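You operate a simulated robot arm through the tools that you are given. There is no shell and no other tool.

You are at the controls of a simulated two-armed robot. One attempt, no reset.

JOB
Add clay to the mixer and crank it even.
Fine: clay is in the red clay bin; stop with the mixer just under half full; shut the bin's lid again and put the blue scoop back.

It is judged by the outcome, as a careful person would: the job done as asked, and still so three seconds after it is handed in. It fails if anything else is knocked over, pushed out of place, dropped, spilled or broken. A push-on lid holds only when it is set on centred and level and pressed home; a screw cap is set on level and turned clockwise until tight.

ROBOT AND FRAMES
Two 7-joint arms with two-finger parallel grippers on one trunk, on a base that drives. Base frame: it is fixed to the floor where the robot stands at the start and does not move with it; the origin is under the middle of the robot, x ahead of it, y to its left, z up. Readings come in mm, rad, newtons and seconds.
The left shoulder is at the start at [50, 187, 1035], the right one opposite. With the tool pointing down near the work surface each hand reaches from about 100 to 660 mm from the robot's upright axis, wherever it stands, measured 20 degrees to its own side. Places, roughly: blue scoop [-1250, 3000, 750]; lid of the black coal bin [-1700, 2700, 900]; lid of the red clay bin [-1600, 2900, 900]; lid of the yellow bin [-1500, 3100, 900]; mixer crank [-1100, 3300, 900]; paddle mixer [-1200, 3300, 800]; red clay bin [-1600, 2900, 800]. Payload 3.43 kg a hand.
The tool frame of a hand sits at the grasp point between the pads (the TCP): z along the fingers, y along the line on which they close. The tips reach 30 mm beyond it. Largest opening 94 mm; finger width 28, thickness 10; the body of the gripper, 50 by 96 mm, starts 55 mm behind the TCP.
Orientation is told as [roll, pitch, yaw] about the base's x, y, z axes, in that order, counted from this pose: with the fingers straight down and closing along the base's y, the tool's x points along the base's -x, its y along +y and its z along -z.

CONTROLS
- The arms move only by the tool apply_moves. It takes "left_deltas", "right_deltas" or both (then of equal length, played together; a hand with none holds still); each is a list of rows, each a list of 7 numbers: the shift along the base's x, y, z in units of 300 mm (1.0 is 300 mm), then the turn, a rotation vector about the base's x, y, z in units of 90 degrees (1.0 is 90 degrees), then the finger opening in m, from 0 to 0.094. In form: [[tx, ty, tz, ax, ay, az, claw], ...]. A call has 1 to 20 rows; each row is the pose to reach, as a shift and turn from the pose commanded when the call began. A call with a number of a shift or a turn outside -1 to 1 is refused whole. A row lasts 0.2 s, in which the tool goes at most 50 mm and 0.15 rad; a call with a longer step from one row to the next is refused whole, and so is a gripper value outside its range. Where a pose cannot be reached the arm comes as near as it can. A force on the tool above 90 N (or 10 N above the force at the start of the call, whichever is more), or a blocked arm, ends the call early, and 0.2 s more pass. Each finger travels about 153 mm/s and halts on what it meets, pressing with about 38 N; the grip force reading is that of the motor and also rises with nothing between the fingers. The clock runs only during rows and for 0.2 s after the last one: add rows that repeat a pose to give the fingers time. It gives the time, the measured TCP pose, the force on the tool (base axes), the opening and the grip force at its end, in the units of the frame above (readings bear some noise), with the torque about the TCP (base axes, N m) and any sound that the robot's microphone picked up.
- Cameras (640 x 400 px; columns grow to the right, rows downward): "scene" is now at [156, -12.9, 1207.5]; the picture's right is [-0.16, -0.99, 0.00], its down [-0.44, 0.07, -0.90] and it looks along [0.88, -0.14, -0.44] (base axes); focal length 260 px, centre (320, 200). "left" rides on the left gripper at [76, -14, -103] in its tool frame; the picture's right is [0.18, 0.98, 0.00], its down [-0.75, 0.14, -0.64] and it looks along [-0.63, 0.12, 0.77] (tool axes); focal length 243 px, centre (320, 200). "right" rides on the right gripper at [76, 14, -103] in its tool frame; the picture's right is [-0.18, 0.98, 0.00], its down [-0.75, -0.14, -0.64] and it looks along [-0.63, -0.12, 0.77] (tool axes); focal length 243 px, centre (320, 200). There is no depth. A picture from a camera that has moved, and an enlarged one, comes with that camera's place and axes in the base frame and with its lens. The place of the scene camera against the robot may be out by one fixed shift of up to 12 mm in any direction.
- camera(camera): a new picture of that camera. The clock stands still meanwhile.
- raise_lower(by): slides the trunk up (or, below 0, down) by that many mm; the arms and the scene camera ride with it, the base frame stays. It gives what a move gives, with no picture.
- steer(legs): drives the robot by 1 to 6 legs, each [ahead, left, turn to the left] in mm, mm and rad, along the robot's own axes; the way and the turn of a leg run together, so that a leg with both is an arc; at most 1500 mm and 3.142 rad a leg. The arms and the cameras ride along, it lands a little off, and it stops where it bumps. It gives what a move gives.
- aim_head(pan, tilt): turns the head with the scene camera to pan (to the left, within 1.396 rad either way) and tilt (down, from -0.506 to 1.204), counted from straight ahead of the robot. It gives what a move gives.
- inspect(camera, box): a new picture of the part [left, top, right, bottom] of that camera's present view, enlarged. The clock stands still meanwhile.
- hand_in(): hands the job in; it is judged then, once.

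Nothing tells you exact positions but the pictures and the camera data. Unless the task says otherwise, let go and move clear before handing in.

The tools are called after ">>>" by a JSON object that holds its "name" and its "arguments". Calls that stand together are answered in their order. apply_moves: Moves the arms, as the interface text tells. Its arguments: {"type":"object","properties":{"left_deltas":{"type":"array"},"right_deltas":{"type":"array"}},"required":[]} The other tools are called the same way: raise_lower (by) slides the trunk up or down; steer (legs) drives the base; aim_head (pan, tilt) turns the head that bears the scene camera; camera (camera) takes a picture; inspect (camera, box) takes an enlarged picture of a part of a camera's view; hand_in () hands the job in.

At the start:

```text
t: 0.0
left_eef_pos: [437.8, 139.2, 1059.2]
left_tcp_rot: [0.001, 0.0, -0.001]
left_wrist_force: [0.0, -0.2, 0.3]
left_torque: [-0.01, 0.03, -0.03]
left_finger_gap: 94.1
left_finger_force: 0.0
right_eef_pos: [372.1, -157.6, 1075.4]
right_tcp_rot: [0.0, 0.002, -0.002]
right_wrist_force: [0.8, 0.4, 0.4]
right_torque: [0.0, 0.0, 0.03]
right_finger_gap: 94.1
right_finger_force: 0.2
trunk travel left (down, up): [-250.0, 182.0]
robot x, y, heading: [0.1, -1.1, 0.002]
head pan, tilt: [-0.159, 0.459]
```

scene: 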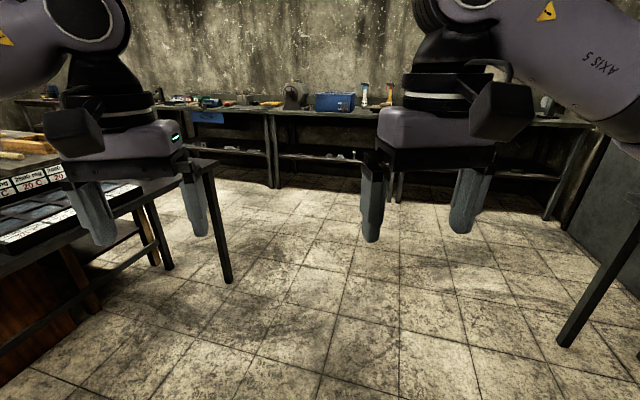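
right: 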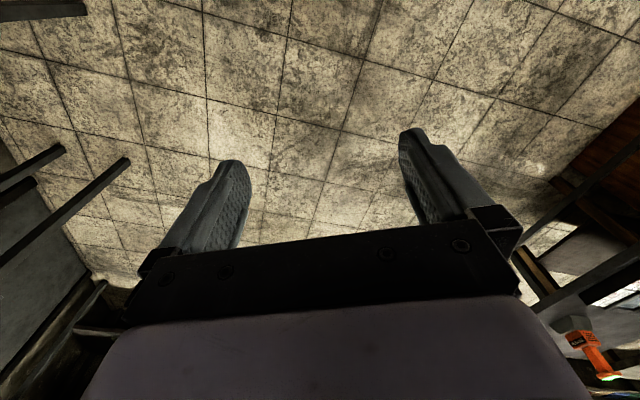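
left: 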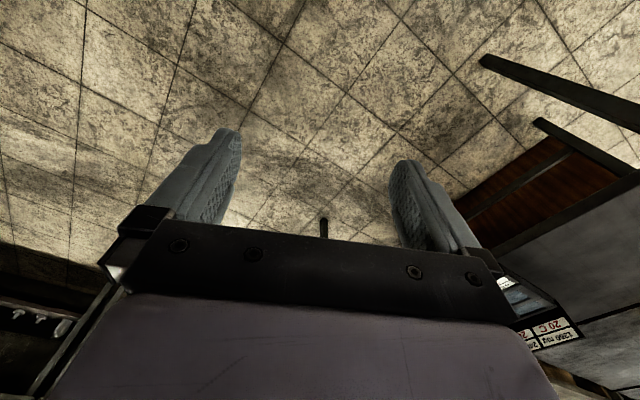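

I see the start room with tables ahead and to the left; the job's things are behind me to the left, around [-1300, 3000]. First I look around with the head.

>>> {"name": "aim_head", "arguments": {"pan": 1.39, "tilt": 0.35}}

```text
t: 1.6
left_eef_pos: [438.1, 139.3, 1059.7]
left_tcp_rot: [0.0, 0.0, -0.001]
left_wrist_force: [0.4, 0.2, 0.5]
left_torque: [0.01, 0.0, 0.0]
left_finger_gap: 94.0
left_finger_force: 0.0
right_eef_pos: [373.3, -157.9, 1076.0]
right_tcp_rot: [0.0, 0.0, -0.002]
right_wrist_force: [0.2, 0.3, 0.6]
right_torque: [0.01, 0.0, 0.01]
right_finger_gap: 93.9
right_finger_force: 0.1
trunk travel left (down, up): [-250.0, 182.0]
robot x, y, heading: [-2.2, 0.6, 0.007]
head pan, tilt: [1.389, 0.351]
```

>>> {"name": "camera", "arguments": {"camera": "scene"}}

```text
taken
camera scene: at [82.3, 93.2, 1217.6], right [0.98, -0.18, 0.0], down [-0.06, -0.34, -0.94], along [0.17, 0.92, -0.34], focal length 260 px, centre (320, 200)
```

scene: 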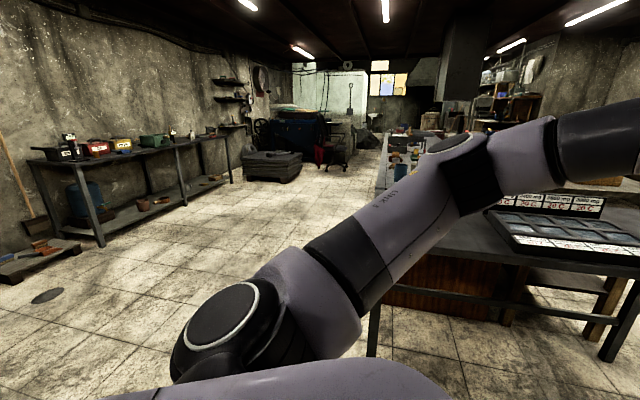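

On the far-left bench I see black, red and yellow bins and a green mixer. I enlarge that part.

>>> {"name": "inspect", "arguments": {"camera": "scene", "box": [0, 100, 260, 262]}}

>>> {"name": "inspect", "arguments": {"camera": "scene", "box": [30, 120, 222, 240]}}

```text
2.46 times, centred on (130, 181) of scene
camera zoom: at [82.3, 93.2, 1217.6], right [0.98, -0.18, 0.0], down [-0.06, -0.34, -0.94], along [0.17, 0.92, -0.34], focal length 639 px, centre (788, 247)
```

zoom: 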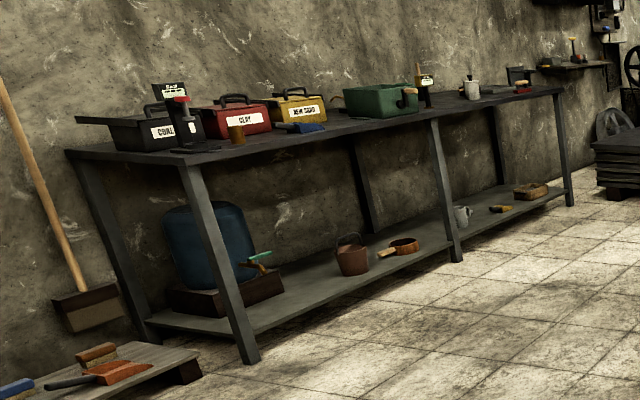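

```text
3.33 times, centred on (126, 180) of scene
camera zoom: at [82.3, 93.2, 1217.6], right [0.98, -0.18, 0.0], down [-0.06, -0.34, -0.94], along [0.17, 0.92, -0.34], focal length 865 px, centre (967, 267)
```

zoom: 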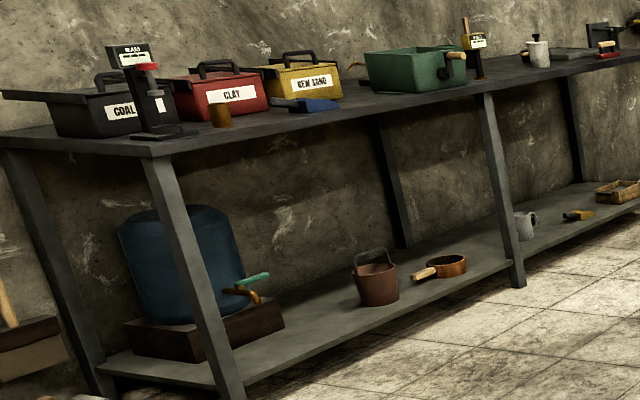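

The bench runs along direction about (0.39, 0.92), so I will face it with heading about 2.74 rad. I drive to a viewpoint about a metre in front of it and look again.

>>> {"name": "steer", "arguments": {"legs": [[-300, 1300, 0], [0, 1250, 0], [0, 0, 2.73]]}}

>>> {"name": "aim_head", "arguments": {"pan": 0, "tilt": 0.4}}

>>> {"name": "camera", "arguments": {"camera": "scene"}}

```text
t: 30.2
left_eef_pos: [-739.1, 2616.2, 1059.0]
left_tcp_rot: [0.0, 0.0, 2.68]
left_wrist_force: [0.0, -0.2, -0.2]
left_torque: [-0.01, 0.0, -0.01]
left_finger_gap: 94.3
left_finger_force: 0.0
right_eef_pos: [-548.2, 2850.3, 1076.1]
right_tcp_rot: [0.001, -0.001, 2.677]
right_wrist_force: [-1.0, -0.4, 0.4]
right_torque: [0.01, -0.02, 0.01]
right_finger_gap: 94.1
right_finger_force: 0.1
trunk travel left (down, up): [-250.0, 182.0]
robot x, y, heading: [-290.5, 2543.1, 2.679]
head pan, tilt: [1.389, 0.351]
```

```text
t: 31.8
left_eef_pos: [-738.7, 2614.8, 1059.0]
left_tcp_rot: [-0.001, 0.001, 2.68]
left_wrist_force: [0.4, 0.0, 0.1]
left_torque: [0.01, 0.0, 0.01]
left_finger_gap: 94.0
left_finger_force: 0.1
right_eef_pos: [-548.4, 2850.5, 1075.7]
right_tcp_rot: [0.001, 0.0, 2.677]
right_wrist_force: [-0.7, -0.1, -0.5]
right_torque: [-0.04, -0.01, 0.04]
right_finger_gap: 93.9
right_finger_force: 0.1
trunk travel left (down, up): [-250.0, 182.0]
robot x, y, heading: [-287.0, 2542.2, 2.679]
head pan, tilt: [0.0, 0.4]
```

```text
taken
camera scene: at [-414.3, 2612.4, 1213.1], right [0.45, 0.9, 0.0], down [0.35, -0.17, -0.92], along [-0.82, 0.41, -0.39], focal length 260 px, centre (320, 200)
```

scene: 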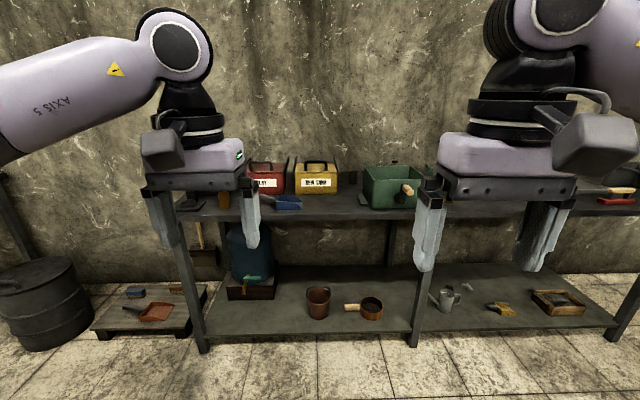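

The bench is now ahead with the clay bin, yellow bin, blue scoop and green mixer in view. I enlarge the middle.

>>> {"name": "inspect", "arguments": {"camera": "scene", "box": [240, 140, 440, 265]}}

>>> {"name": "camera", "arguments": {"camera": "left"}}

>>> {"name": "camera", "arguments": {"camera": "right"}}

```text
3.20 times, centred on (340, 202) of scene
camera zoom: at [-414.3, 2612.4, 1213.1], right [0.45, 0.9, 0.0], down [0.35, -0.17, -0.92], along [-0.82, 0.41, -0.39], focal length 831 px, centre (256, 192)
```

zoom: 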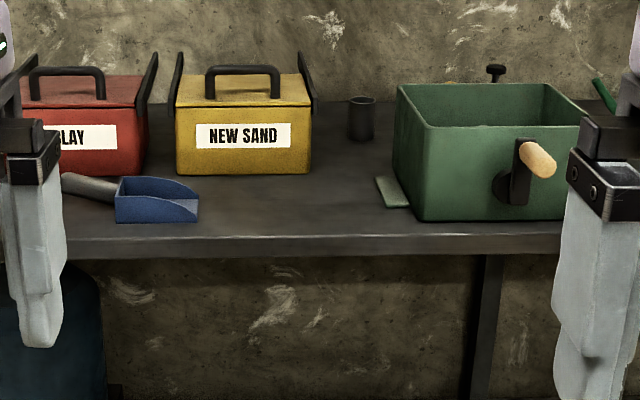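

```text
taken
camera left: at [-664.5, 2594.6, 1161.9], right [-0.27, -0.96, 0.0], down [-0.74, 0.21, 0.64], along [-0.62, 0.18, -0.77], focal length 243 px, centre (320, 200)
```

left: 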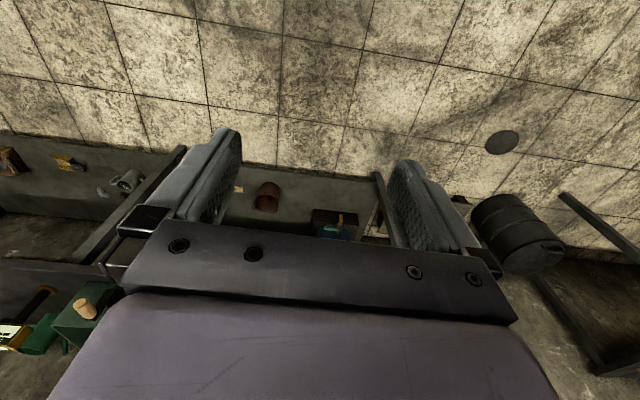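

```text
taken
camera right: at [-486.7, 2803.6, 1178.2], right [-0.6, -0.8, 0.0], down [-0.61, 0.46, 0.64], along [-0.51, 0.39, -0.77], focal length 243 px, centre (320, 200)
```

right: 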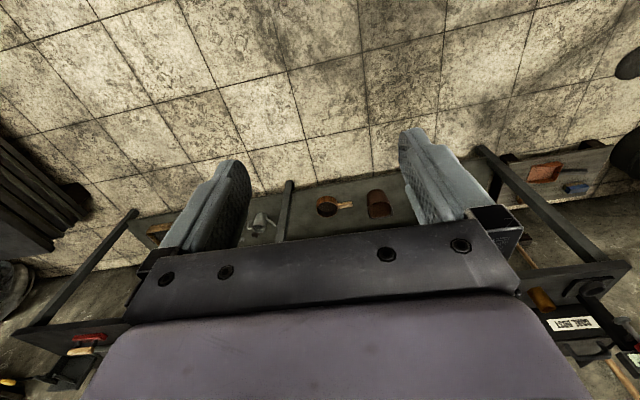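

Rough triangulation puts the bench top near z≈785, the scoop near [-1314, 2922], the clay bin front near [-1461, 2878] and the mixer front near [-1164, 3321]. I drive closer and square up.

>>> {"name": "steer", "arguments": {"legs": [[430, 0, 0.028]]}}

>>> {"name": "aim_head", "arguments": {"pan": 0, "tilt": 0.6}}

>>> {"name": "camera", "arguments": {"camera": "scene"}}

>>> {"name": "camera", "arguments": {"camera": "left"}}

>>> {"name": "camera", "arguments": {"camera": "right"}}

```text
t: 34.3
left_eef_pos: [-1118.0, 2783.5, 1058.6]
left_tcp_rot: [0.0, -0.001, 2.708]
left_wrist_force: [0.5, 0.0, -0.3]
left_torque: [-0.01, 0.0, 0.01]
left_finger_gap: 93.7
left_finger_force: 0.1
right_eef_pos: [-935.2, 3023.4, 1076.4]
right_tcp_rot: [0.001, 0.0, 2.706]
right_wrist_force: [-0.8, -0.2, -0.3]
right_torque: [-0.02, -0.03, 0.0]
right_finger_gap: 94.2
right_finger_force: 0.0
trunk travel left (down, up): [-250.0, 182.0]
robot x, y, heading: [-659.4, 2723.9, 2.71]
head pan, tilt: [0.0, 0.4]
```

```text
t: 35.1
left_eef_pos: [-1117.6, 2783.3, 1060.3]
left_tcp_rot: [0.0, 0.001, 2.71]
left_wrist_force: [-0.3, -0.9, 0.0]
left_torque: [0.0, 0.0, 0.0]
left_finger_gap: 93.9
left_finger_force: 0.2
right_eef_pos: [-933.3, 3023.7, 1076.2]
right_tcp_rot: [0.001, 0.0, 2.708]
right_wrist_force: [0.3, 0.0, 0.7]
right_torque: [0.01, -0.02, 0.0]
right_finger_gap: 94.1
right_finger_force: 0.1
trunk travel left (down, up): [-250.0, 182.0]
robot x, y, heading: [-666.3, 2726.0, 2.711]
head pan, tilt: [0.0, 0.6]
```

```text
taken
camera scene: at [-789.2, 2787.6, 1194.9], right [0.42, 0.91, 0.0], down [0.51, -0.24, -0.83], along [-0.75, 0.35, -0.56], focal length 260 px, centre (320, 200)
```

scene: 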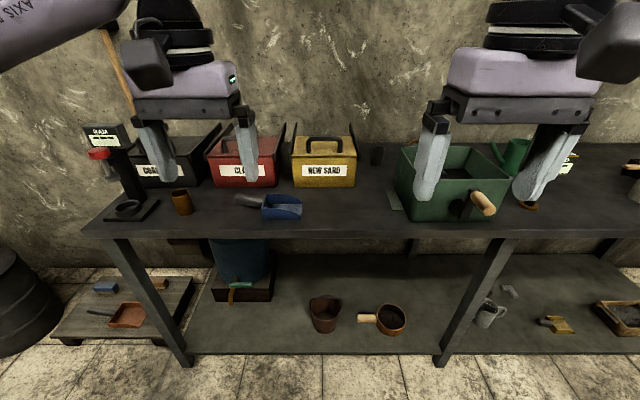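

```text
taken
camera left: at [-1042.6, 2764.3, 1161.9], right [-0.24, -0.97, 0.0], down [-0.74, 0.19, 0.64], along [-0.62, 0.16, -0.77], focal length 243 px, centre (320, 200)
```

left: 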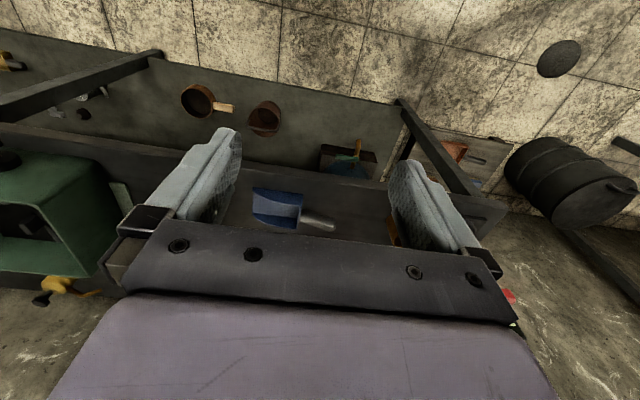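

```text
taken
camera right: at [-871.1, 2978.4, 1178.2], right [-0.58, -0.81, 0.0], down [-0.62, 0.45, 0.64], along [-0.52, 0.37, -0.77], focal length 243 px, centre (320, 200)
```

right: 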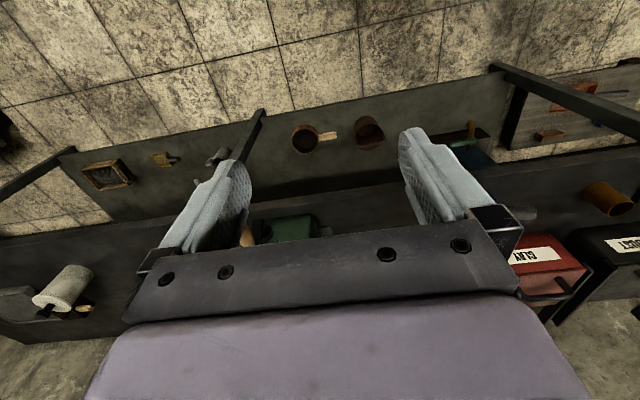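

I move the hands apart to clear the view.

>>> {"name": "apply_moves", "arguments": {"left_deltas": [[-0.056, -0.121, 0, 0, 0, 0, 0.094], [-0.112, -0.242, 0, 0, 0, 0, 0.094], [-0.168, -0.363, 0, 0, 0, 0, 0.094], [-0.224, -0.484, 0, 0, 0, 0, 0.094], [-0.28, -0.605, 0, 0, 0, 0, 0.094]], "right_deltas": [[0.056, 0.121, 0, 0, 0, 0, 0.094], [0.112, 0.242, 0, 0, 0, 0, 0.094], [0.168, 0.363, 0, 0, 0, 0, 0.094], [0.224, 0.484, 0, 0, 0, 0, 0.094], [0.28, 0.605, 0, 0, 0, 0, 0.094]]}}

>>> {"name": "camera", "arguments": {"camera": "scene"}}

>>> {"name": "inspect", "arguments": {"camera": "scene", "box": [190, 110, 380, 230]}}

>>> {"name": "inspect", "arguments": {"camera": "scene", "box": [370, 120, 530, 220]}}

```text
t: 36.3
left_eef_pos: [-1199.7, 2602.5, 1057.9]
left_tcp_rot: [0.0, 0.0, 2.709]
left_wrist_force: [1.4, 0.9, -0.6]
left_torque: [-0.02, 0.03, 0.01]
left_finger_gap: 94.1
left_finger_force: 0.0
right_eef_pos: [-850.4, 3205.4, 1074.9]
right_tcp_rot: [0.003, -0.002, 2.709]
right_wrist_force: [0.3, 0.3, -0.4]
right_torque: [0.01, -0.02, 0.0]
right_finger_gap: 94.2
right_finger_force: 0.1
trunk travel left (down, up): [-250.0, 182.0]
robot x, y, heading: [-664.2, 2723.3, 2.713]
head pan, tilt: [0.0, 0.6]
```

```text
taken
camera scene: at [-789.0, 2787.5, 1194.9], right [0.42, 0.91, 0.0], down [0.51, -0.24, -0.83], along [-0.75, 0.35, -0.56], focal length 260 px, centre (320, 200)
```

scene: 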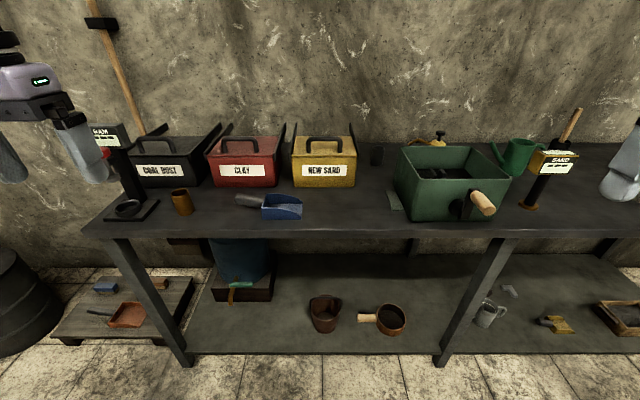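

```text
3.33 times, centred on (285, 170) of scene
camera zoom: at [-789.0, 2787.5, 1194.9], right [0.42, 0.91, 0.0], down [0.51, -0.24, -0.83], along [-0.75, 0.35, -0.56], focal length 865 px, centre (437, 300)
```

zoom: 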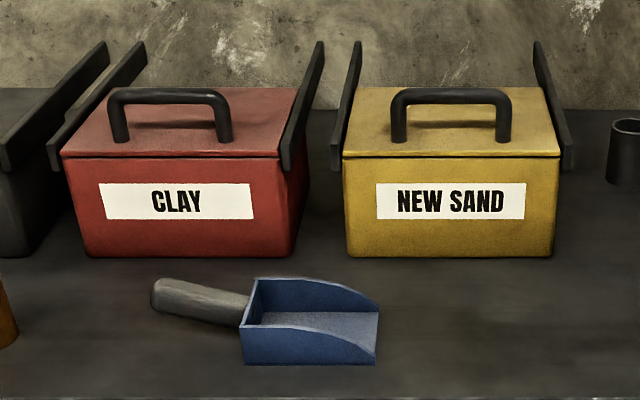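

```text
4.00 times, centred on (450, 170) of scene
camera zoom: at [-789.0, 2787.5, 1194.9], right [0.42, 0.91, 0.0], down [0.51, -0.24, -0.83], along [-0.75, 0.35, -0.56], focal length 1038 px, centre (-200, 320)
```

zoom: 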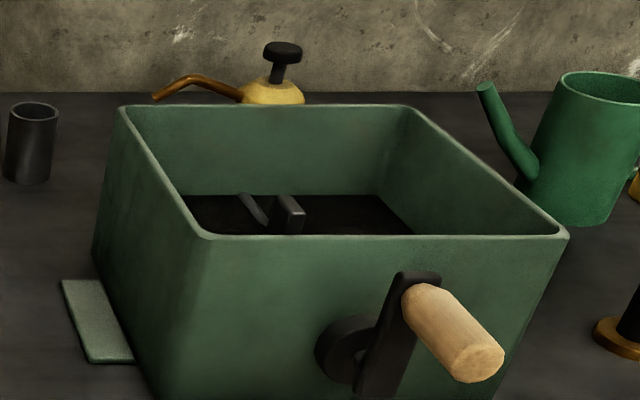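

Bench top is about z≈785; the clay bin's lid (top ≈886) seems to slide backward on two black side rails, with a handle bar at z≈920. I check how far my base sticks out and look at details.

>>> {"name": "aim_head", "arguments": {"pan": 0, "tilt": 1.204}}

>>> {"name": "camera", "arguments": {"camera": "scene"}}

>>> {"name": "camera", "arguments": {"camera": "left"}}

>>> {"name": "camera", "arguments": {"camera": "right"}}

```text
t: 37.3
left_eef_pos: [-1199.7, 2603.1, 1057.2]
left_tcp_rot: [-0.001, 0.0, 2.707]
left_wrist_force: [-0.2, -0.3, -0.1]
left_torque: [-0.02, 0.0, 0.0]
left_finger_gap: 93.9
left_finger_force: 0.0
right_eef_pos: [-851.4, 3203.8, 1072.4]
right_tcp_rot: [0.0, -0.001, 2.707]
right_wrist_force: [0.1, 0.2, -0.5]
right_torque: [-0.03, -0.01, 0.0]
right_finger_gap: 94.2
right_finger_force: 0.1
trunk travel left (down, up): [-250.0, 182.0]
robot x, y, heading: [-664.0, 2723.0, 2.714]
head pan, tilt: [0.0, 1.201]
```

```text
taken
camera scene: at [-759.8, 2774.0, 1150.3], right [0.42, 0.91, 0.0], down [0.85, -0.39, -0.36], along [-0.33, 0.15, -0.93], focal length 260 px, centre (320, 200)
```

scene: 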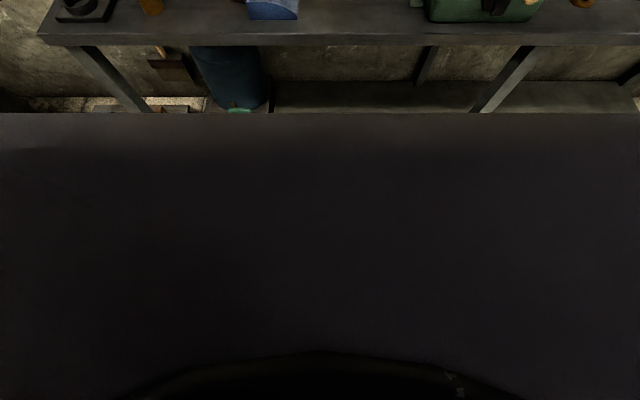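

```text
taken
camera left: at [-1124.4, 2585.1, 1159.9], right [-0.24, -0.97, 0.0], down [-0.74, 0.19, 0.64], along [-0.62, 0.16, -0.77], focal length 243 px, centre (320, 200)
```

left: 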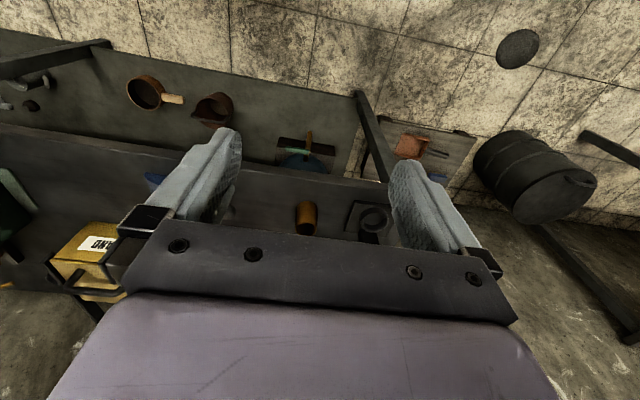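

```text
taken
camera right: at [-788.5, 3160.2, 1176.6], right [-0.58, -0.81, 0.0], down [-0.62, 0.45, 0.64], along [-0.52, 0.37, -0.77], focal length 243 px, centre (320, 200)
```

right: 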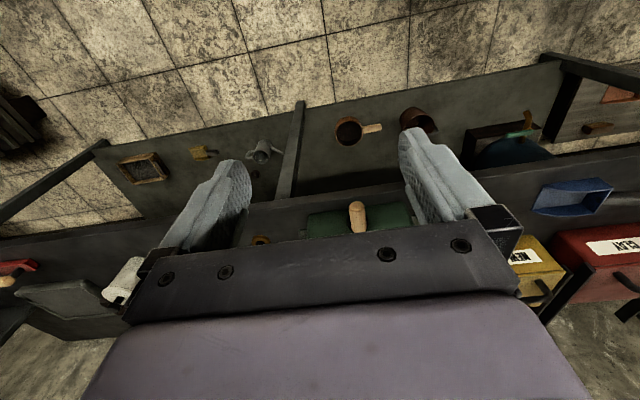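

The chest hides the base from the head camera. I tip the left hand backward so that its camera can see my base front and the bench gap.

>>> {"name": "apply_moves", "arguments": {"left_deltas": [[0, 0, 0.08, -0.038, -0.084, 0, 0.094], [0, 0, 0.16, -0.076, -0.168, 0, 0.094], [0, 0, 0.24, -0.114, -0.252, 0, 0.094], [0, 0, 0.32, -0.152, -0.336, 0, 0.094], [0, 0, 0.4, -0.19, -0.42, 0, 0.094], [0, 0, 0.4, -0.228, -0.504, 0, 0.094], [0, 0, 0.4, -0.266, -0.588, 0, 0.094], [0, 0, 0.4, -0.304, -0.672, 0, 0.094]]}}

>>> {"name": "camera", "arguments": {"camera": "left"}}

```text
t: 39.1
left_eef_pos: [-1035.8, 2602.2, 980.8]
left_tcp_rot: [-0.038, 1.162, 2.683]
left_wrist_force: [-0.9, -2.4, -0.9]
left_torque: [0.06, -0.13, 0.12]
left_finger_gap: 93.9
left_finger_force: 0.1
left hand out of reach, approached as far as the arm can: row 3, 4, 5, 6, 7, 8
right_eef_pos: [-856.6, 3199.4, 1077.5]
right_tcp_rot: [-0.01, 0.002, 2.712]
right_wrist_force: [-1.2, -1.4, 0.6]
right_torque: [0.14, -0.13, 0.02]
right_finger_gap: 94.0
right_finger_force: 0.0
trunk travel left (down, up): [-250.0, 182.0]
robot x, y, heading: [-663.1, 2727.6, 2.707]
head pan, tilt: [0.0, 1.201]
```

```text
taken
camera left: at [-1088.4, 2641.2, 1091.4], right [-0.34, -0.93, 0.15], down [-0.87, 0.24, -0.44], along [0.37, -0.28, -0.89], focal length 243 px, centre (320, 200)
```

left: 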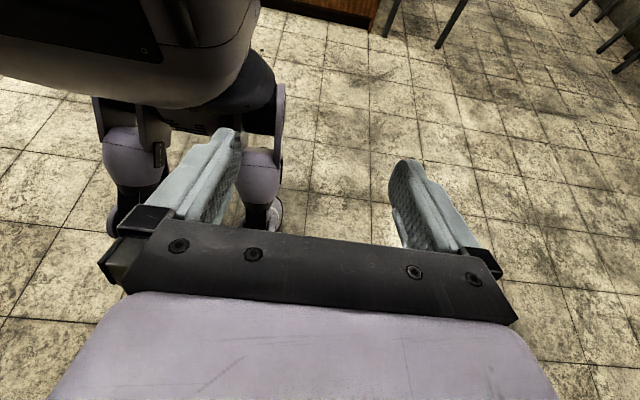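

I am a legged humanoid with a slim body, so I can stand close to the bench. I bring the left hand back to its pointing-down pose.

>>> {"name": "apply_moves", "arguments": {"left_deltas": [[0, 0, -0.05, 0.038, 0.084, 0, 0.094], [0, 0, -0.1, 0.076, 0.168, 0, 0.094], [0, 0, -0.15, 0.114, 0.252, 0, 0.094], [0, 0, -0.2, 0.152, 0.336, 0, 0.094], [0, 0, -0.25, 0.19, 0.42, 0, 0.094], [0, 0, -0.3, 0.228, 0.504, 0, 0.094], [0, 0, -0.35, 0.266, 0.588, 0, 0.094], [0, 0, -0.4, 0.304, 0.672, 0, 0.094], [0, 0, -0.4, 0.304, 0.672, 0, 0.094]]}}

>>> {"name": "aim_head", "arguments": {"pan": 0, "tilt": 0.8}}

>>> {"name": "camera", "arguments": {"camera": "scene"}}

```text
t: 41.1
left_eef_pos: [-1038.9, 2602.5, 862.4]
left_tcp_rot: [-0.001, -0.002, 2.71]
left_wrist_force: [0.0, 0.4, -0.1]
left_torque: [-0.02, 0.02, -0.02]
left_finger_gap: 94.2
left_finger_force: 0.0
right_eef_pos: [-852.1, 3205.0, 1074.4]
right_tcp_rot: [0.0, -0.001, 2.707]
right_wrist_force: [1.3, -0.8, -0.1]
right_torque: [-0.01, 0.02, -0.02]
right_finger_gap: 93.8
right_finger_force: 0.0
trunk travel left (down, up): [-250.0, 182.0]
robot x, y, heading: [-662.6, 2724.1, 2.704]
head pan, tilt: [0.0, 1.201]
```

```text
t: 41.9
left_eef_pos: [-1039.4, 2604.0, 863.9]
left_tcp_rot: [0.0, 0.0, 2.71]
left_wrist_force: [0.7, 1.1, 0.7]
left_torque: [0.04, 0.0, 0.01]
left_finger_gap: 93.8
left_finger_force: 0.2
right_eef_pos: [-851.3, 3205.7, 1076.1]
right_tcp_rot: [0.001, 0.0, 2.708]
right_wrist_force: [-0.6, 0.3, 0.5]
right_torque: [0.0, 0.0, 0.0]
right_finger_gap: 94.0
right_finger_force: 0.0
trunk travel left (down, up): [-250.0, 182.0]
robot x, y, heading: [-661.2, 2721.7, 2.713]
head pan, tilt: [0.0, 0.799]
```

```text
taken
camera scene: at [-782.1, 2784.3, 1177.9], right [0.42, 0.91, 0.0], down [0.65, -0.3, -0.7], along [-0.63, 0.29, -0.72], focal length 260 px, centre (320, 200)
```

scene: 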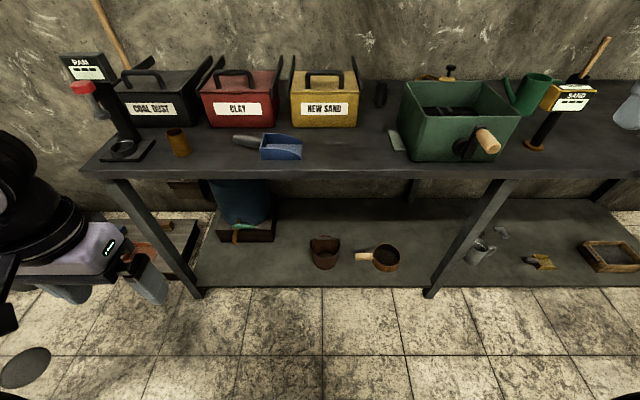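

Left hand is low; I raise it well above the bins and then drive to about 270 mm from the bench edge, between the clay bin and mixer.

>>> {"name": "apply_moves", "arguments": {"left_deltas": [[0, 0, 0.16, 0, 0, 0, 0.094], [0, 0, 0.32, 0, 0, 0, 0.094], [0, 0, 0.48, 0, 0, 0, 0.094], [0, 0, 0.64, 0, 0, 0, 0.094], [0, 0, 0.75, 0, 0, 0, 0.094], [0, 0, 0.75, 0, 0, 0, 0.094]], "right_deltas": [[0.13, -0.05, 0, 0, 0, 0, 0.094], [0.26, -0.1, 0, 0, 0, 0, 0.094], [0.39, -0.15, 0, 0, 0, 0, 0.094], [0.52, -0.2, 0, 0, 0, 0, 0.094], [0.52, -0.2, 0, 0, 0, 0, 0.094], [0.52, -0.2, 0, 0, 0, 0, 0.094]]}}

>>> {"name": "steer", "arguments": {"legs": [[200, -60, 0]]}}

>>> {"name": "camera", "arguments": {"camera": "scene"}}

```text
t: 43.3
left_eef_pos: [-1040.2, 2601.2, 1088.2]
left_tcp_rot: [0.0, 0.0, 2.708]
left_wrist_force: [-0.7, 0.5, 0.0]
left_torque: [-0.04, 0.0, -0.03]
left_finger_gap: 94.0
left_finger_force: 0.1
right_eef_pos: [-732.0, 3122.0, 1061.9]
right_tcp_rot: [0.001, -0.001, 2.706]
right_wrist_force: [0.4, 0.1, -0.1]
right_torque: [-0.02, 0.03, 0.01]
right_finger_gap: 94.0
right_finger_force: 0.1
right hand out of reach, approached as far as the arm can: row 3, 4, 5, 6
trunk travel left (down, up): [-250.0, 182.0]
robot x, y, heading: [-663.3, 2724.9, 2.708]
head pan, tilt: [0.0, 0.799]
```

```text
t: 45.0
left_eef_pos: [-1194.8, 2738.9, 1087.0]
left_tcp_rot: [0.0, 0.001, 2.707]
left_wrist_force: [-0.1, 0.1, 0.3]
left_torque: [0.03, -0.03, -0.02]
left_finger_gap: 93.9
left_finger_force: 0.1
right_eef_pos: [-884.6, 3258.8, 1060.3]
right_tcp_rot: [0.002, -0.001, 2.705]
right_wrist_force: [0.8, 0.5, 0.8]
right_torque: [-0.03, -0.01, 0.0]
right_finger_gap: 94.0
right_finger_force: 0.0
trunk travel left (down, up): [-250.0, 182.0]
robot x, y, heading: [-818.0, 2859.3, 2.709]
head pan, tilt: [0.0, 0.799]
```

```text
taken
camera scene: at [-936.7, 2921.3, 1177.9], right [0.42, 0.91, 0.0], down [0.65, -0.3, -0.7], along [-0.63, 0.29, -0.72], focal length 260 px, centre (320, 200)
```

scene: 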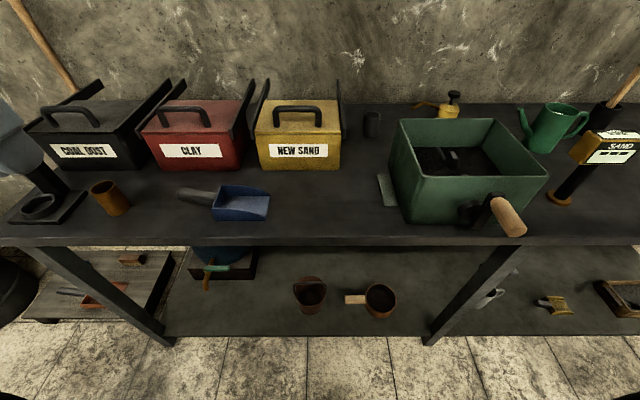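

I step another 110 mm closer.

>>> {"name": "steer", "arguments": {"legs": [[110, 0, 0]]}}

>>> {"name": "camera", "arguments": {"camera": "scene"}}

>>> {"name": "inspect", "arguments": {"camera": "scene", "box": [130, 60, 322, 180]}}

>>> {"name": "inspect", "arguments": {"camera": "scene", "box": [150, 170, 310, 270]}}

>>> {"name": "inspect", "arguments": {"camera": "scene", "box": [370, 110, 594, 250]}}

```text
t: 46.1
left_eef_pos: [-1294.5, 2785.1, 1086.8]
left_tcp_rot: [0.0, 0.0, 2.707]
left_wrist_force: [-0.8, -0.2, 0.5]
left_torque: [-0.05, 0.0, -0.04]
left_finger_gap: 93.8
left_finger_force: 0.2
right_eef_pos: [-983.3, 3303.6, 1062.2]
right_tcp_rot: [0.001, 0.0, 2.704]
right_wrist_force: [0.0, 0.0, -0.1]
right_torque: [0.01, 0.0, 0.01]
right_finger_gap: 93.7
right_finger_force: 0.1
trunk travel left (down, up): [-250.0, 182.0]
robot x, y, heading: [-917.7, 2906.2, 2.704]
head pan, tilt: [0.0, 0.799]
```

```text
taken
camera scene: at [-1034.9, 2966.9, 1177.9], right [0.42, 0.91, 0.0], down [0.65, -0.3, -0.7], along [-0.63, 0.29, -0.72], focal length 260 px, centre (320, 200)
```

scene: 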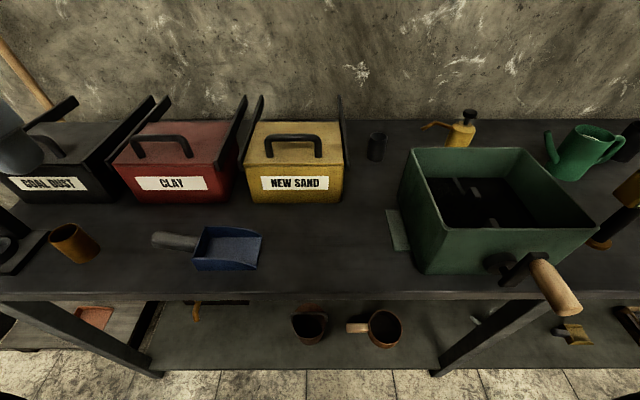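

```text
3.33 times, centred on (226, 120) of scene
camera zoom: at [-1034.9, 2966.9, 1177.9], right [0.42, 0.91, 0.0], down [0.65, -0.3, -0.7], along [-0.63, 0.29, -0.72], focal length 865 px, centre (633, 467)
```

zoom: 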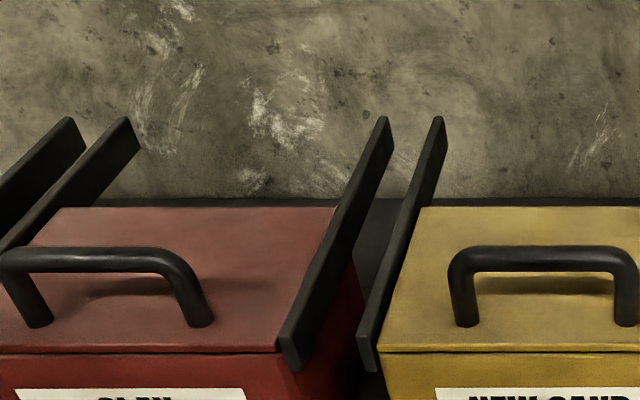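

```text
4.00 times, centred on (230, 220) of scene
camera zoom: at [-1034.9, 2966.9, 1177.9], right [0.42, 0.91, 0.0], down [0.65, -0.3, -0.7], along [-0.63, 0.29, -0.72], focal length 1038 px, centre (680, 120)
```

zoom: 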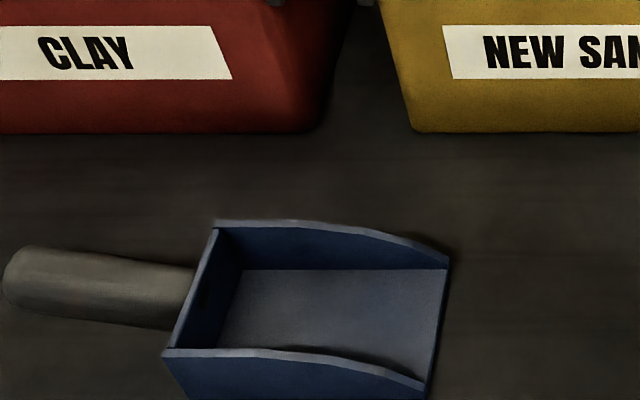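

```text
2.86 times, centred on (482, 180) of scene
camera zoom: at [-1034.9, 2966.9, 1177.9], right [0.42, 0.91, 0.0], down [0.65, -0.3, -0.7], along [-0.63, 0.29, -0.72], focal length 742 px, centre (-143, 257)
```

zoom: 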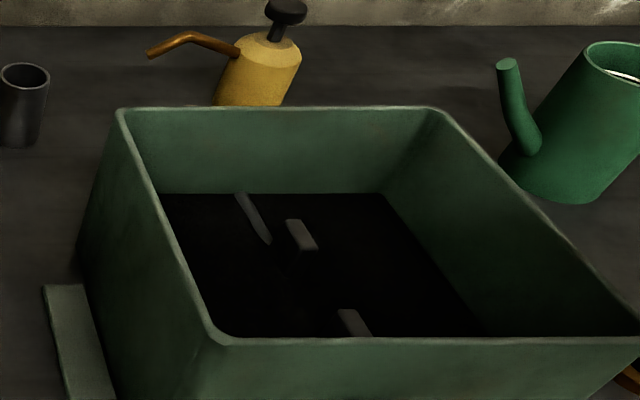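

The lid slides back between horizontal rails (lid top ≈886, bar ≈924 at about F529/R-285 from my axis). The scoop lies with its mouth to the right and handle along my left-right axis. I turn the left hand 90° clockwise so that its fingers close along my forward axis.

>>> {"name": "apply_moves", "arguments": {"left_deltas": [[0, 0, 0, 0, 0, -0.0909, 0.094], [0, 0, 0, 0, 0, -0.1818, 0.094], [0, 0, 0, 0, 0, -0.2727, 0.094], [0, 0, 0, 0, 0, -0.3636, 0.094], [0, 0, 0, 0, 0, -0.4545, 0.094], [0, 0, 0, 0, 0, -0.5454, 0.094], [0, 0, 0, 0, 0, -0.6363, 0.094], [0, 0, 0, 0, 0, -0.7272, 0.094], [0, 0, 0, 0, 0, -0.8181, 0.094], [0, 0, 0, 0, 0, -0.909, 0.094], [0, 0, 0, 0, 0, -1, 0.094], [0, 0, 0, 0, 0, -1, 0.094]]}}

>>> {"name": "camera", "arguments": {"camera": "scene"}}

>>> {"name": "camera", "arguments": {"camera": "left"}}

```text
t: 48.8
left_eef_pos: [-1210.5, 2821.1, 1061.7]
left_tcp_rot: [-0.001, 0.0, 1.134]
left_wrist_force: [-0.2, 0.5, -0.2]
left_torque: [0.0, -0.05, -0.02]
left_finger_gap: 93.9
left_finger_force: 0.1
left hand out of reach, approached as far as the arm can: row 8, 9, 10, 11, 12
right_eef_pos: [-981.7, 3303.7, 1061.6]
right_tcp_rot: [0.001, 0.0, 2.705]
right_wrist_force: [0.0, -0.6, 0.0]
right_torque: [0.0, -0.03, -0.01]
right_finger_gap: 94.1
right_finger_force: 0.1
trunk travel left (down, up): [-250.0, 182.0]
robot x, y, heading: [-917.7, 2904.6, 2.707]
head pan, tilt: [0.0, 0.799]
```

```text
taken
camera scene: at [-1034.6, 2966.7, 1178.0], right [0.42, 0.91, 0.0], down [0.65, -0.3, -0.7], along [-0.63, 0.29, -0.72], focal length 260 px, centre (320, 200)
```

scene: 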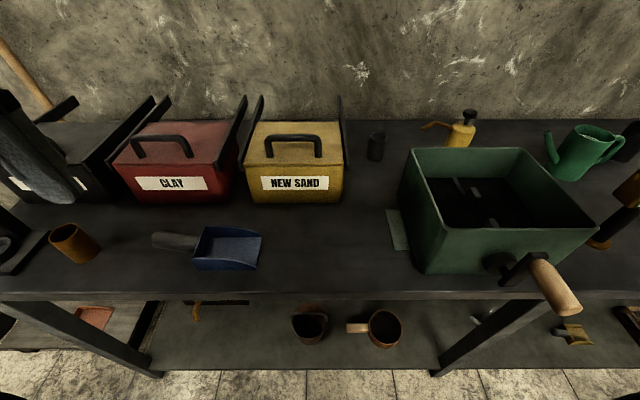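

```text
taken
camera left: at [-1229.2, 2747.5, 1163.6], right [-0.97, 0.25, 0.0], down [0.19, 0.74, 0.64], along [0.16, 0.62, -0.77], focal length 243 px, centre (320, 200)
```

left: 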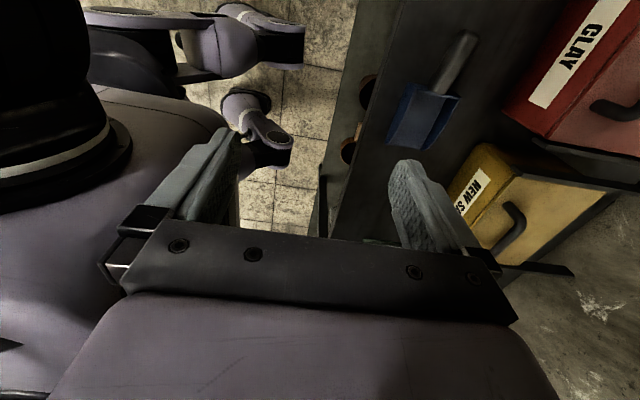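

The arm reaches better lower relative to the shoulders, so I raise the trunk 140 mm.

>>> {"name": "raise_lower", "arguments": {"by": 140}}

```text
t: 50.4
left_eef_pos: [-1210.7, 2820.5, 1201.7]
left_tcp_rot: [0.001, -0.001, 1.136]
left_wrist_force: [0.8, 0.1, 0.8]
left_torque: [0.01, 0.0, 0.01]
left_finger_gap: 94.2
left_finger_force: 0.1
right_eef_pos: [-982.0, 3303.6, 1201.2]
right_tcp_rot: [0.001, 0.001, 2.705]
right_wrist_force: [0.2, 0.7, 1.3]
right_torque: [0.0, 0.0, 0.0]
right_finger_gap: 94.1
right_finger_force: 0.0
trunk travel left (down, up): [-390.0, 42.0]
robot x, y, heading: [-917.2, 2906.4, 2.703]
head pan, tilt: [0.0, 0.799]
```

>>> {"name": "apply_moves", "arguments": {"left_deltas": [[-0.1, 0.008, -0.09, 0, 0, 0, 0.094], [-0.2, 0.016, -0.18, 0, 0, 0, 0.094], [-0.3, 0.024, -0.27, 0, 0, 0, 0.094], [-0.4, 0.032, -0.36, 0, 0, 0, 0.094], [-0.5, 0.04, -0.45, 0, 0, 0, 0.094], [-0.6, 0.048, -0.54, 0, 0, 0, 0.094], [-0.7, 0.054, -0.63, 0, 0, 0, 0.094], [-0.784, 0.059, -0.667, 0, 0, 0, 0.094], [-0.784, 0.059, -0.667, 0, 0, 0, 0.094]]}}

>>> {"name": "camera", "arguments": {"camera": "scene"}}

>>> {"name": "camera", "arguments": {"camera": "left"}}

```text
t: 52.4
left_eef_pos: [-1234.2, 2865.0, 1074.0]
left_tcp_rot: [0.001, -0.001, 1.138]
left_wrist_force: [-0.6, 0.7, -0.1]
left_torque: [-0.04, 0.0, 0.0]
left_finger_gap: 94.0
left_finger_force: 0.1
left hand out of reach, approached as far as the arm can: row 1, 2, 3, 4, 5, 6, 7, 8, 9
right_eef_pos: [-982.6, 3304.5, 1201.4]
right_tcp_rot: [0.003, 0.0, 2.706]
right_wrist_force: [1.3, -0.3, -0.7]
right_torque: [-0.02, 0.02, 0.03]
right_finger_gap: 93.8
right_finger_force: 0.1
trunk travel left (down, up): [-390.0, 42.0]
robot x, y, heading: [-916.1, 2907.4, 2.702]
head pan, tilt: [0.0, 0.799]
```

```text
taken
camera scene: at [-1034.6, 2966.8, 1318.0], right [0.42, 0.91, 0.0], down [0.65, -0.3, -0.7], along [-0.63, 0.29, -0.72], focal length 260 px, centre (320, 200)
```

scene: 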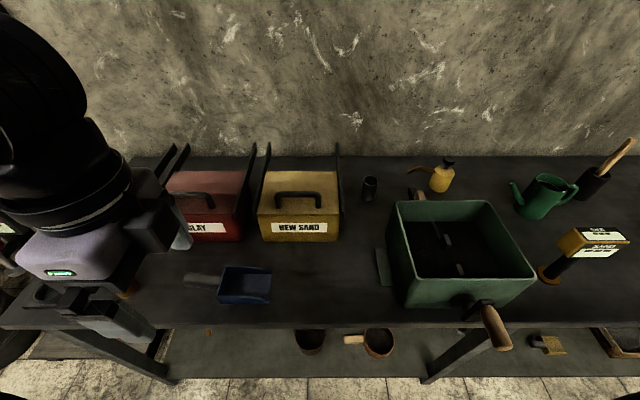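

```text
taken
camera left: at [-1252.5, 2791.9, 1177.2], right [-0.97, 0.24, 0.0], down [0.19, 0.74, 0.64], along [0.16, 0.62, -0.77], focal length 243 px, centre (320, 200)
```

left: 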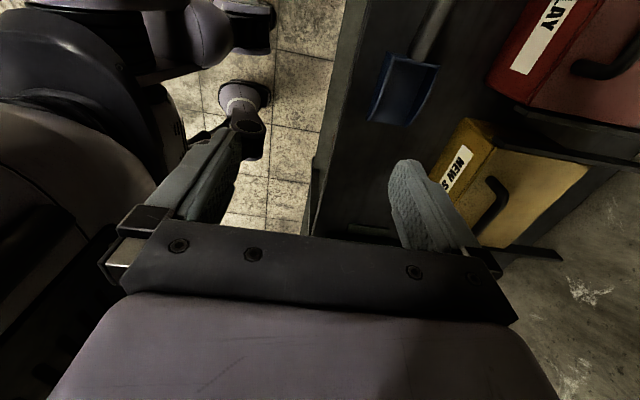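

The clockwise yaw hits the arm's limits. I turn back and try the other way (counter-clockwise), ending with the same closing line.

>>> {"name": "apply_moves", "arguments": {"left_deltas": [[-0.03, -0.01, 0, 0, 0, 0.0909, 0.094], [-0.06, -0.02, 0, 0, 0, 0.1818, 0.094], [-0.1, -0.03, 0, 0, 0, 0.2727, 0.094], [-0.15, -0.05, 0, 0, 0, 0.3636, 0.094], [-0.2, -0.06, 0, 0, 0, 0.4545, 0.094], [-0.25, -0.07, 0, 0, 0, 0.5454, 0.094], [-0.3, -0.08, 0, 0, 0, 0.6363, 0.094], [-0.35, -0.1, 0, 0, 0, 0.7272, 0.094], [-0.4, -0.12, 0, 0, 0, 0.8181, 0.094], [-0.45, -0.14, 0, 0, 0, 0.909, 0.094], [-0.5, -0.157, 0, 0, 0, 1, 0.094], [-0.5, -0.157, 0, 0, 0, 1, 0.094]]}}

>>> {"name": "apply_moves", "arguments": {"left_deltas": [[0, 0, 0, 0, 0, 0.0909, 0.094], [0, 0, 0, 0, 0, 0.1818, 0.094], [0, 0, 0, 0, 0, 0.2727, 0.094], [0, 0, 0, 0, 0, 0.3636, 0.094], [0, 0, 0, 0, 0, 0.4545, 0.094], [0, 0, 0, 0, 0, 0.5454, 0.094], [0, 0, 0, 0, 0, 0.6363, 0.094], [0, 0, 0, 0, 0, 0.7272, 0.094], [0, 0, 0, 0, 0, 0.8181, 0.094], [0, 0, 0, 0, 0, 0.909, 0.094], [0, 0, 0, 0, 0, 1, 0.094], [0, 0, 0, 0, 0, 1, 0.094]]}}

>>> {"name": "camera", "arguments": {"camera": "scene"}}

>>> {"name": "camera", "arguments": {"camera": "left"}}

```text
t: 55.0
left_eef_pos: [-1390.3, 2824.0, 1076.6]
left_tcp_rot: [-0.001, 0.0, 2.711]
left_wrist_force: [0.3, -0.4, 0.3]
left_torque: [0.01, 0.0, -0.03]
left_finger_gap: 94.1
left_finger_force: 0.2
right_eef_pos: [-982.5, 3303.7, 1200.7]
right_tcp_rot: [0.001, 0.0, 2.705]
right_wrist_force: [0.1, 0.4, 0.1]
right_torque: [0.02, -0.03, -0.04]
right_finger_gap: 93.9
right_finger_force: 0.2
trunk travel left (down, up): [-390.0, 42.0]
robot x, y, heading: [-917.0, 2904.0, 2.705]
head pan, tilt: [0.0, 0.799]
```

```text
t: 57.6
left_eef_pos: [-1391.2, 2824.3, 1075.8]
left_tcp_rot: [-0.002, -0.002, -2.004]
left_wrist_force: [1.0, 0.6, 0.1]
left_torque: [0.01, 0.0, 0.0]
left_finger_gap: 94.0
left_finger_force: 0.1
right_eef_pos: [-982.7, 3304.0, 1201.6]
right_tcp_rot: [0.002, 0.0, 2.705]
right_wrist_force: [-0.9, 0.5, -0.9]
right_torque: [-0.01, 0.02, 0.03]
right_finger_gap: 94.0
right_finger_force: 0.0
trunk travel left (down, up): [-390.0, 42.0]
robot x, y, heading: [-918.0, 2905.6, 2.706]
head pan, tilt: [0.0, 0.799]
```

```text
taken
camera scene: at [-1034.6, 2966.8, 1318.0], right [0.42, 0.91, 0.0], down [0.65, -0.3, -0.7], along [-0.63, 0.29, -0.72], focal length 260 px, centre (320, 200)
```

scene: 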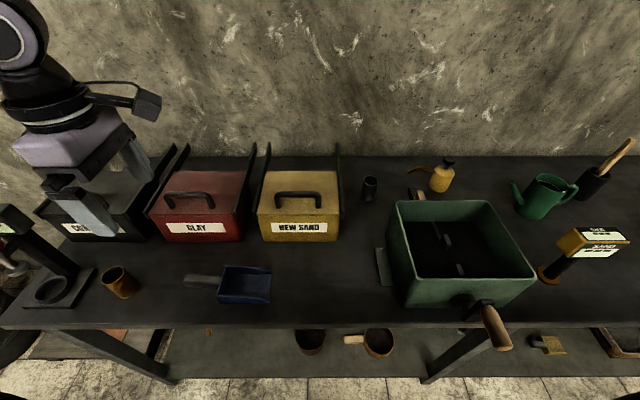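

```text
taken
camera left: at [-1370.9, 2901.3, 1178.2], right [0.97, -0.24, 0.0], down [-0.19, -0.74, 0.64], along [-0.16, -0.62, -0.77], focal length 243 px, centre (320, 200)
```

left: 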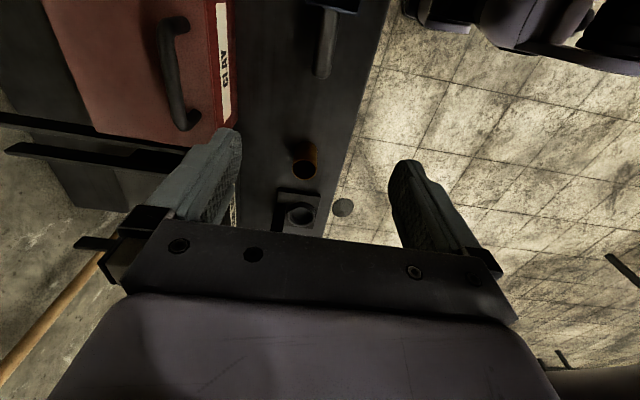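

The counter-clockwise turn works. I refine the lid handle's place with the wrist camera.

>>> {"name": "inspect", "arguments": {"camera": "left", "box": [30, 0, 350, 200]}}

>>> {"name": "inspect", "arguments": {"camera": "scene", "box": [20, 120, 340, 320]}}

```text
2.00 times, centred on (190, 100) of left
camera zoom: at [-1370.9, 2901.3, 1178.2], right [0.97, -0.24, 0.0], down [-0.19, -0.74, 0.64], along [-0.16, -0.62, -0.77], focal length 485 px, centre (580, 400)
```

zoom: 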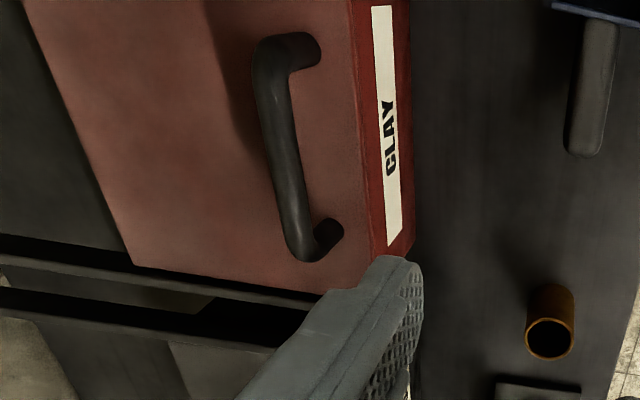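

```text
2.00 times, centred on (180, 220) of scene
camera zoom: at [-1034.6, 2966.8, 1318.0], right [0.42, 0.91, 0.0], down [0.65, -0.3, -0.7], along [-0.63, 0.29, -0.72], focal length 519 px, centre (600, 160)
```

zoom: 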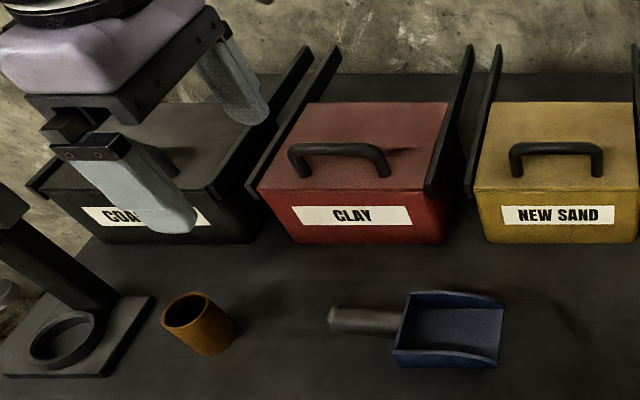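

Bar centre agrees from both cameras: about [-1518, 2882, 924]. I go above it with the fingers tilted ~20° forward and opening 45 mm.

>>> {"name": "apply_moves", "arguments": {"left_deltas": [[-0.085, 0.039, -0.05, 0.019, 0.04, 0, 0.07], [-0.17, 0.078, -0.1, 0.038, 0.08, 0, 0.05], [-0.255, 0.117, -0.15, 0.057, 0.12, 0, 0.045], [-0.34, 0.155, -0.2, 0.076, 0.16, 0, 0.045], [-0.423, 0.193, -0.25, 0.094, 0.2, 0, 0.045], [-0.423, 0.193, -0.25, 0.094, 0.2, 0, 0.045]]}}

>>> {"name": "inspect", "arguments": {"camera": "scene", "box": [20, 120, 340, 320]}}

>>> {"name": "camera", "arguments": {"camera": "left"}}

```text
t: 59.0
left_eef_pos: [-1519.5, 2881.1, 1000.4]
left_tcp_rot: [-0.348, 0.003, -2.004]
left_wrist_force: [0.3, 0.6, -0.3]
left_torque: [-0.02, -0.03, 0.02]
left_finger_gap: 45.2
left_finger_force: 0.0
right_eef_pos: [-983.1, 3303.6, 1201.2]
right_tcp_rot: [0.002, 0.0, 2.705]
right_wrist_force: [0.9, -1.1, 0.2]
right_torque: [-0.01, 0.01, -0.04]
right_finger_gap: 94.1
right_finger_force: 0.0
trunk travel left (down, up): [-390.0, 42.0]
robot x, y, heading: [-914.9, 2907.1, 2.702]
head pan, tilt: [0.0, 0.799]
```

```text
2.00 times, centred on (180, 220) of scene
camera zoom: at [-1034.4, 2966.7, 1318.0], right [0.42, 0.91, 0.0], down [0.65, -0.3, -0.7], along [-0.63, 0.29, -0.72], focal length 519 px, centre (600, 160)
```

zoom: 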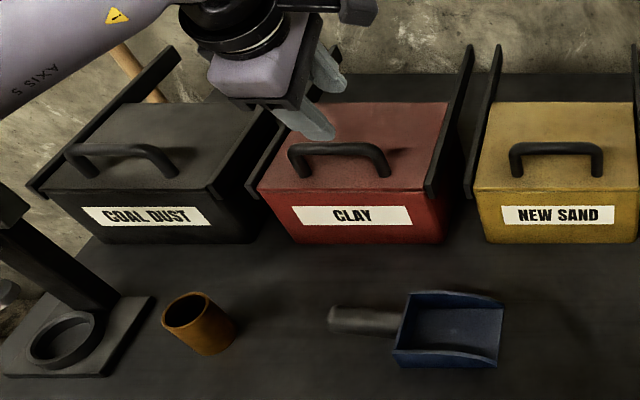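

```text
taken
camera left: at [-1465.2, 2943.0, 1101.7], right [0.92, -0.22, -0.34], down [0.0, -0.83, 0.55], along [-0.4, -0.51, -0.76], focal length 243 px, centre (320, 200)
```

left: 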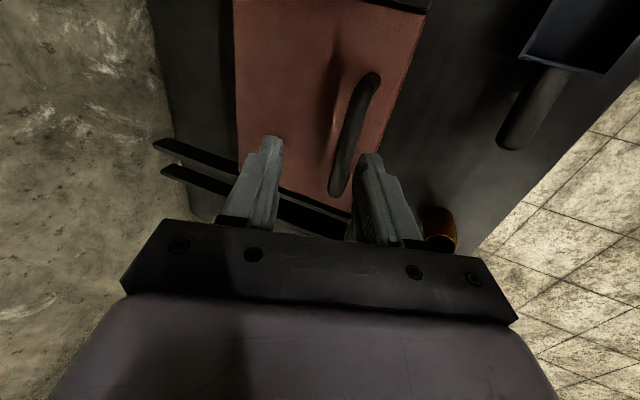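

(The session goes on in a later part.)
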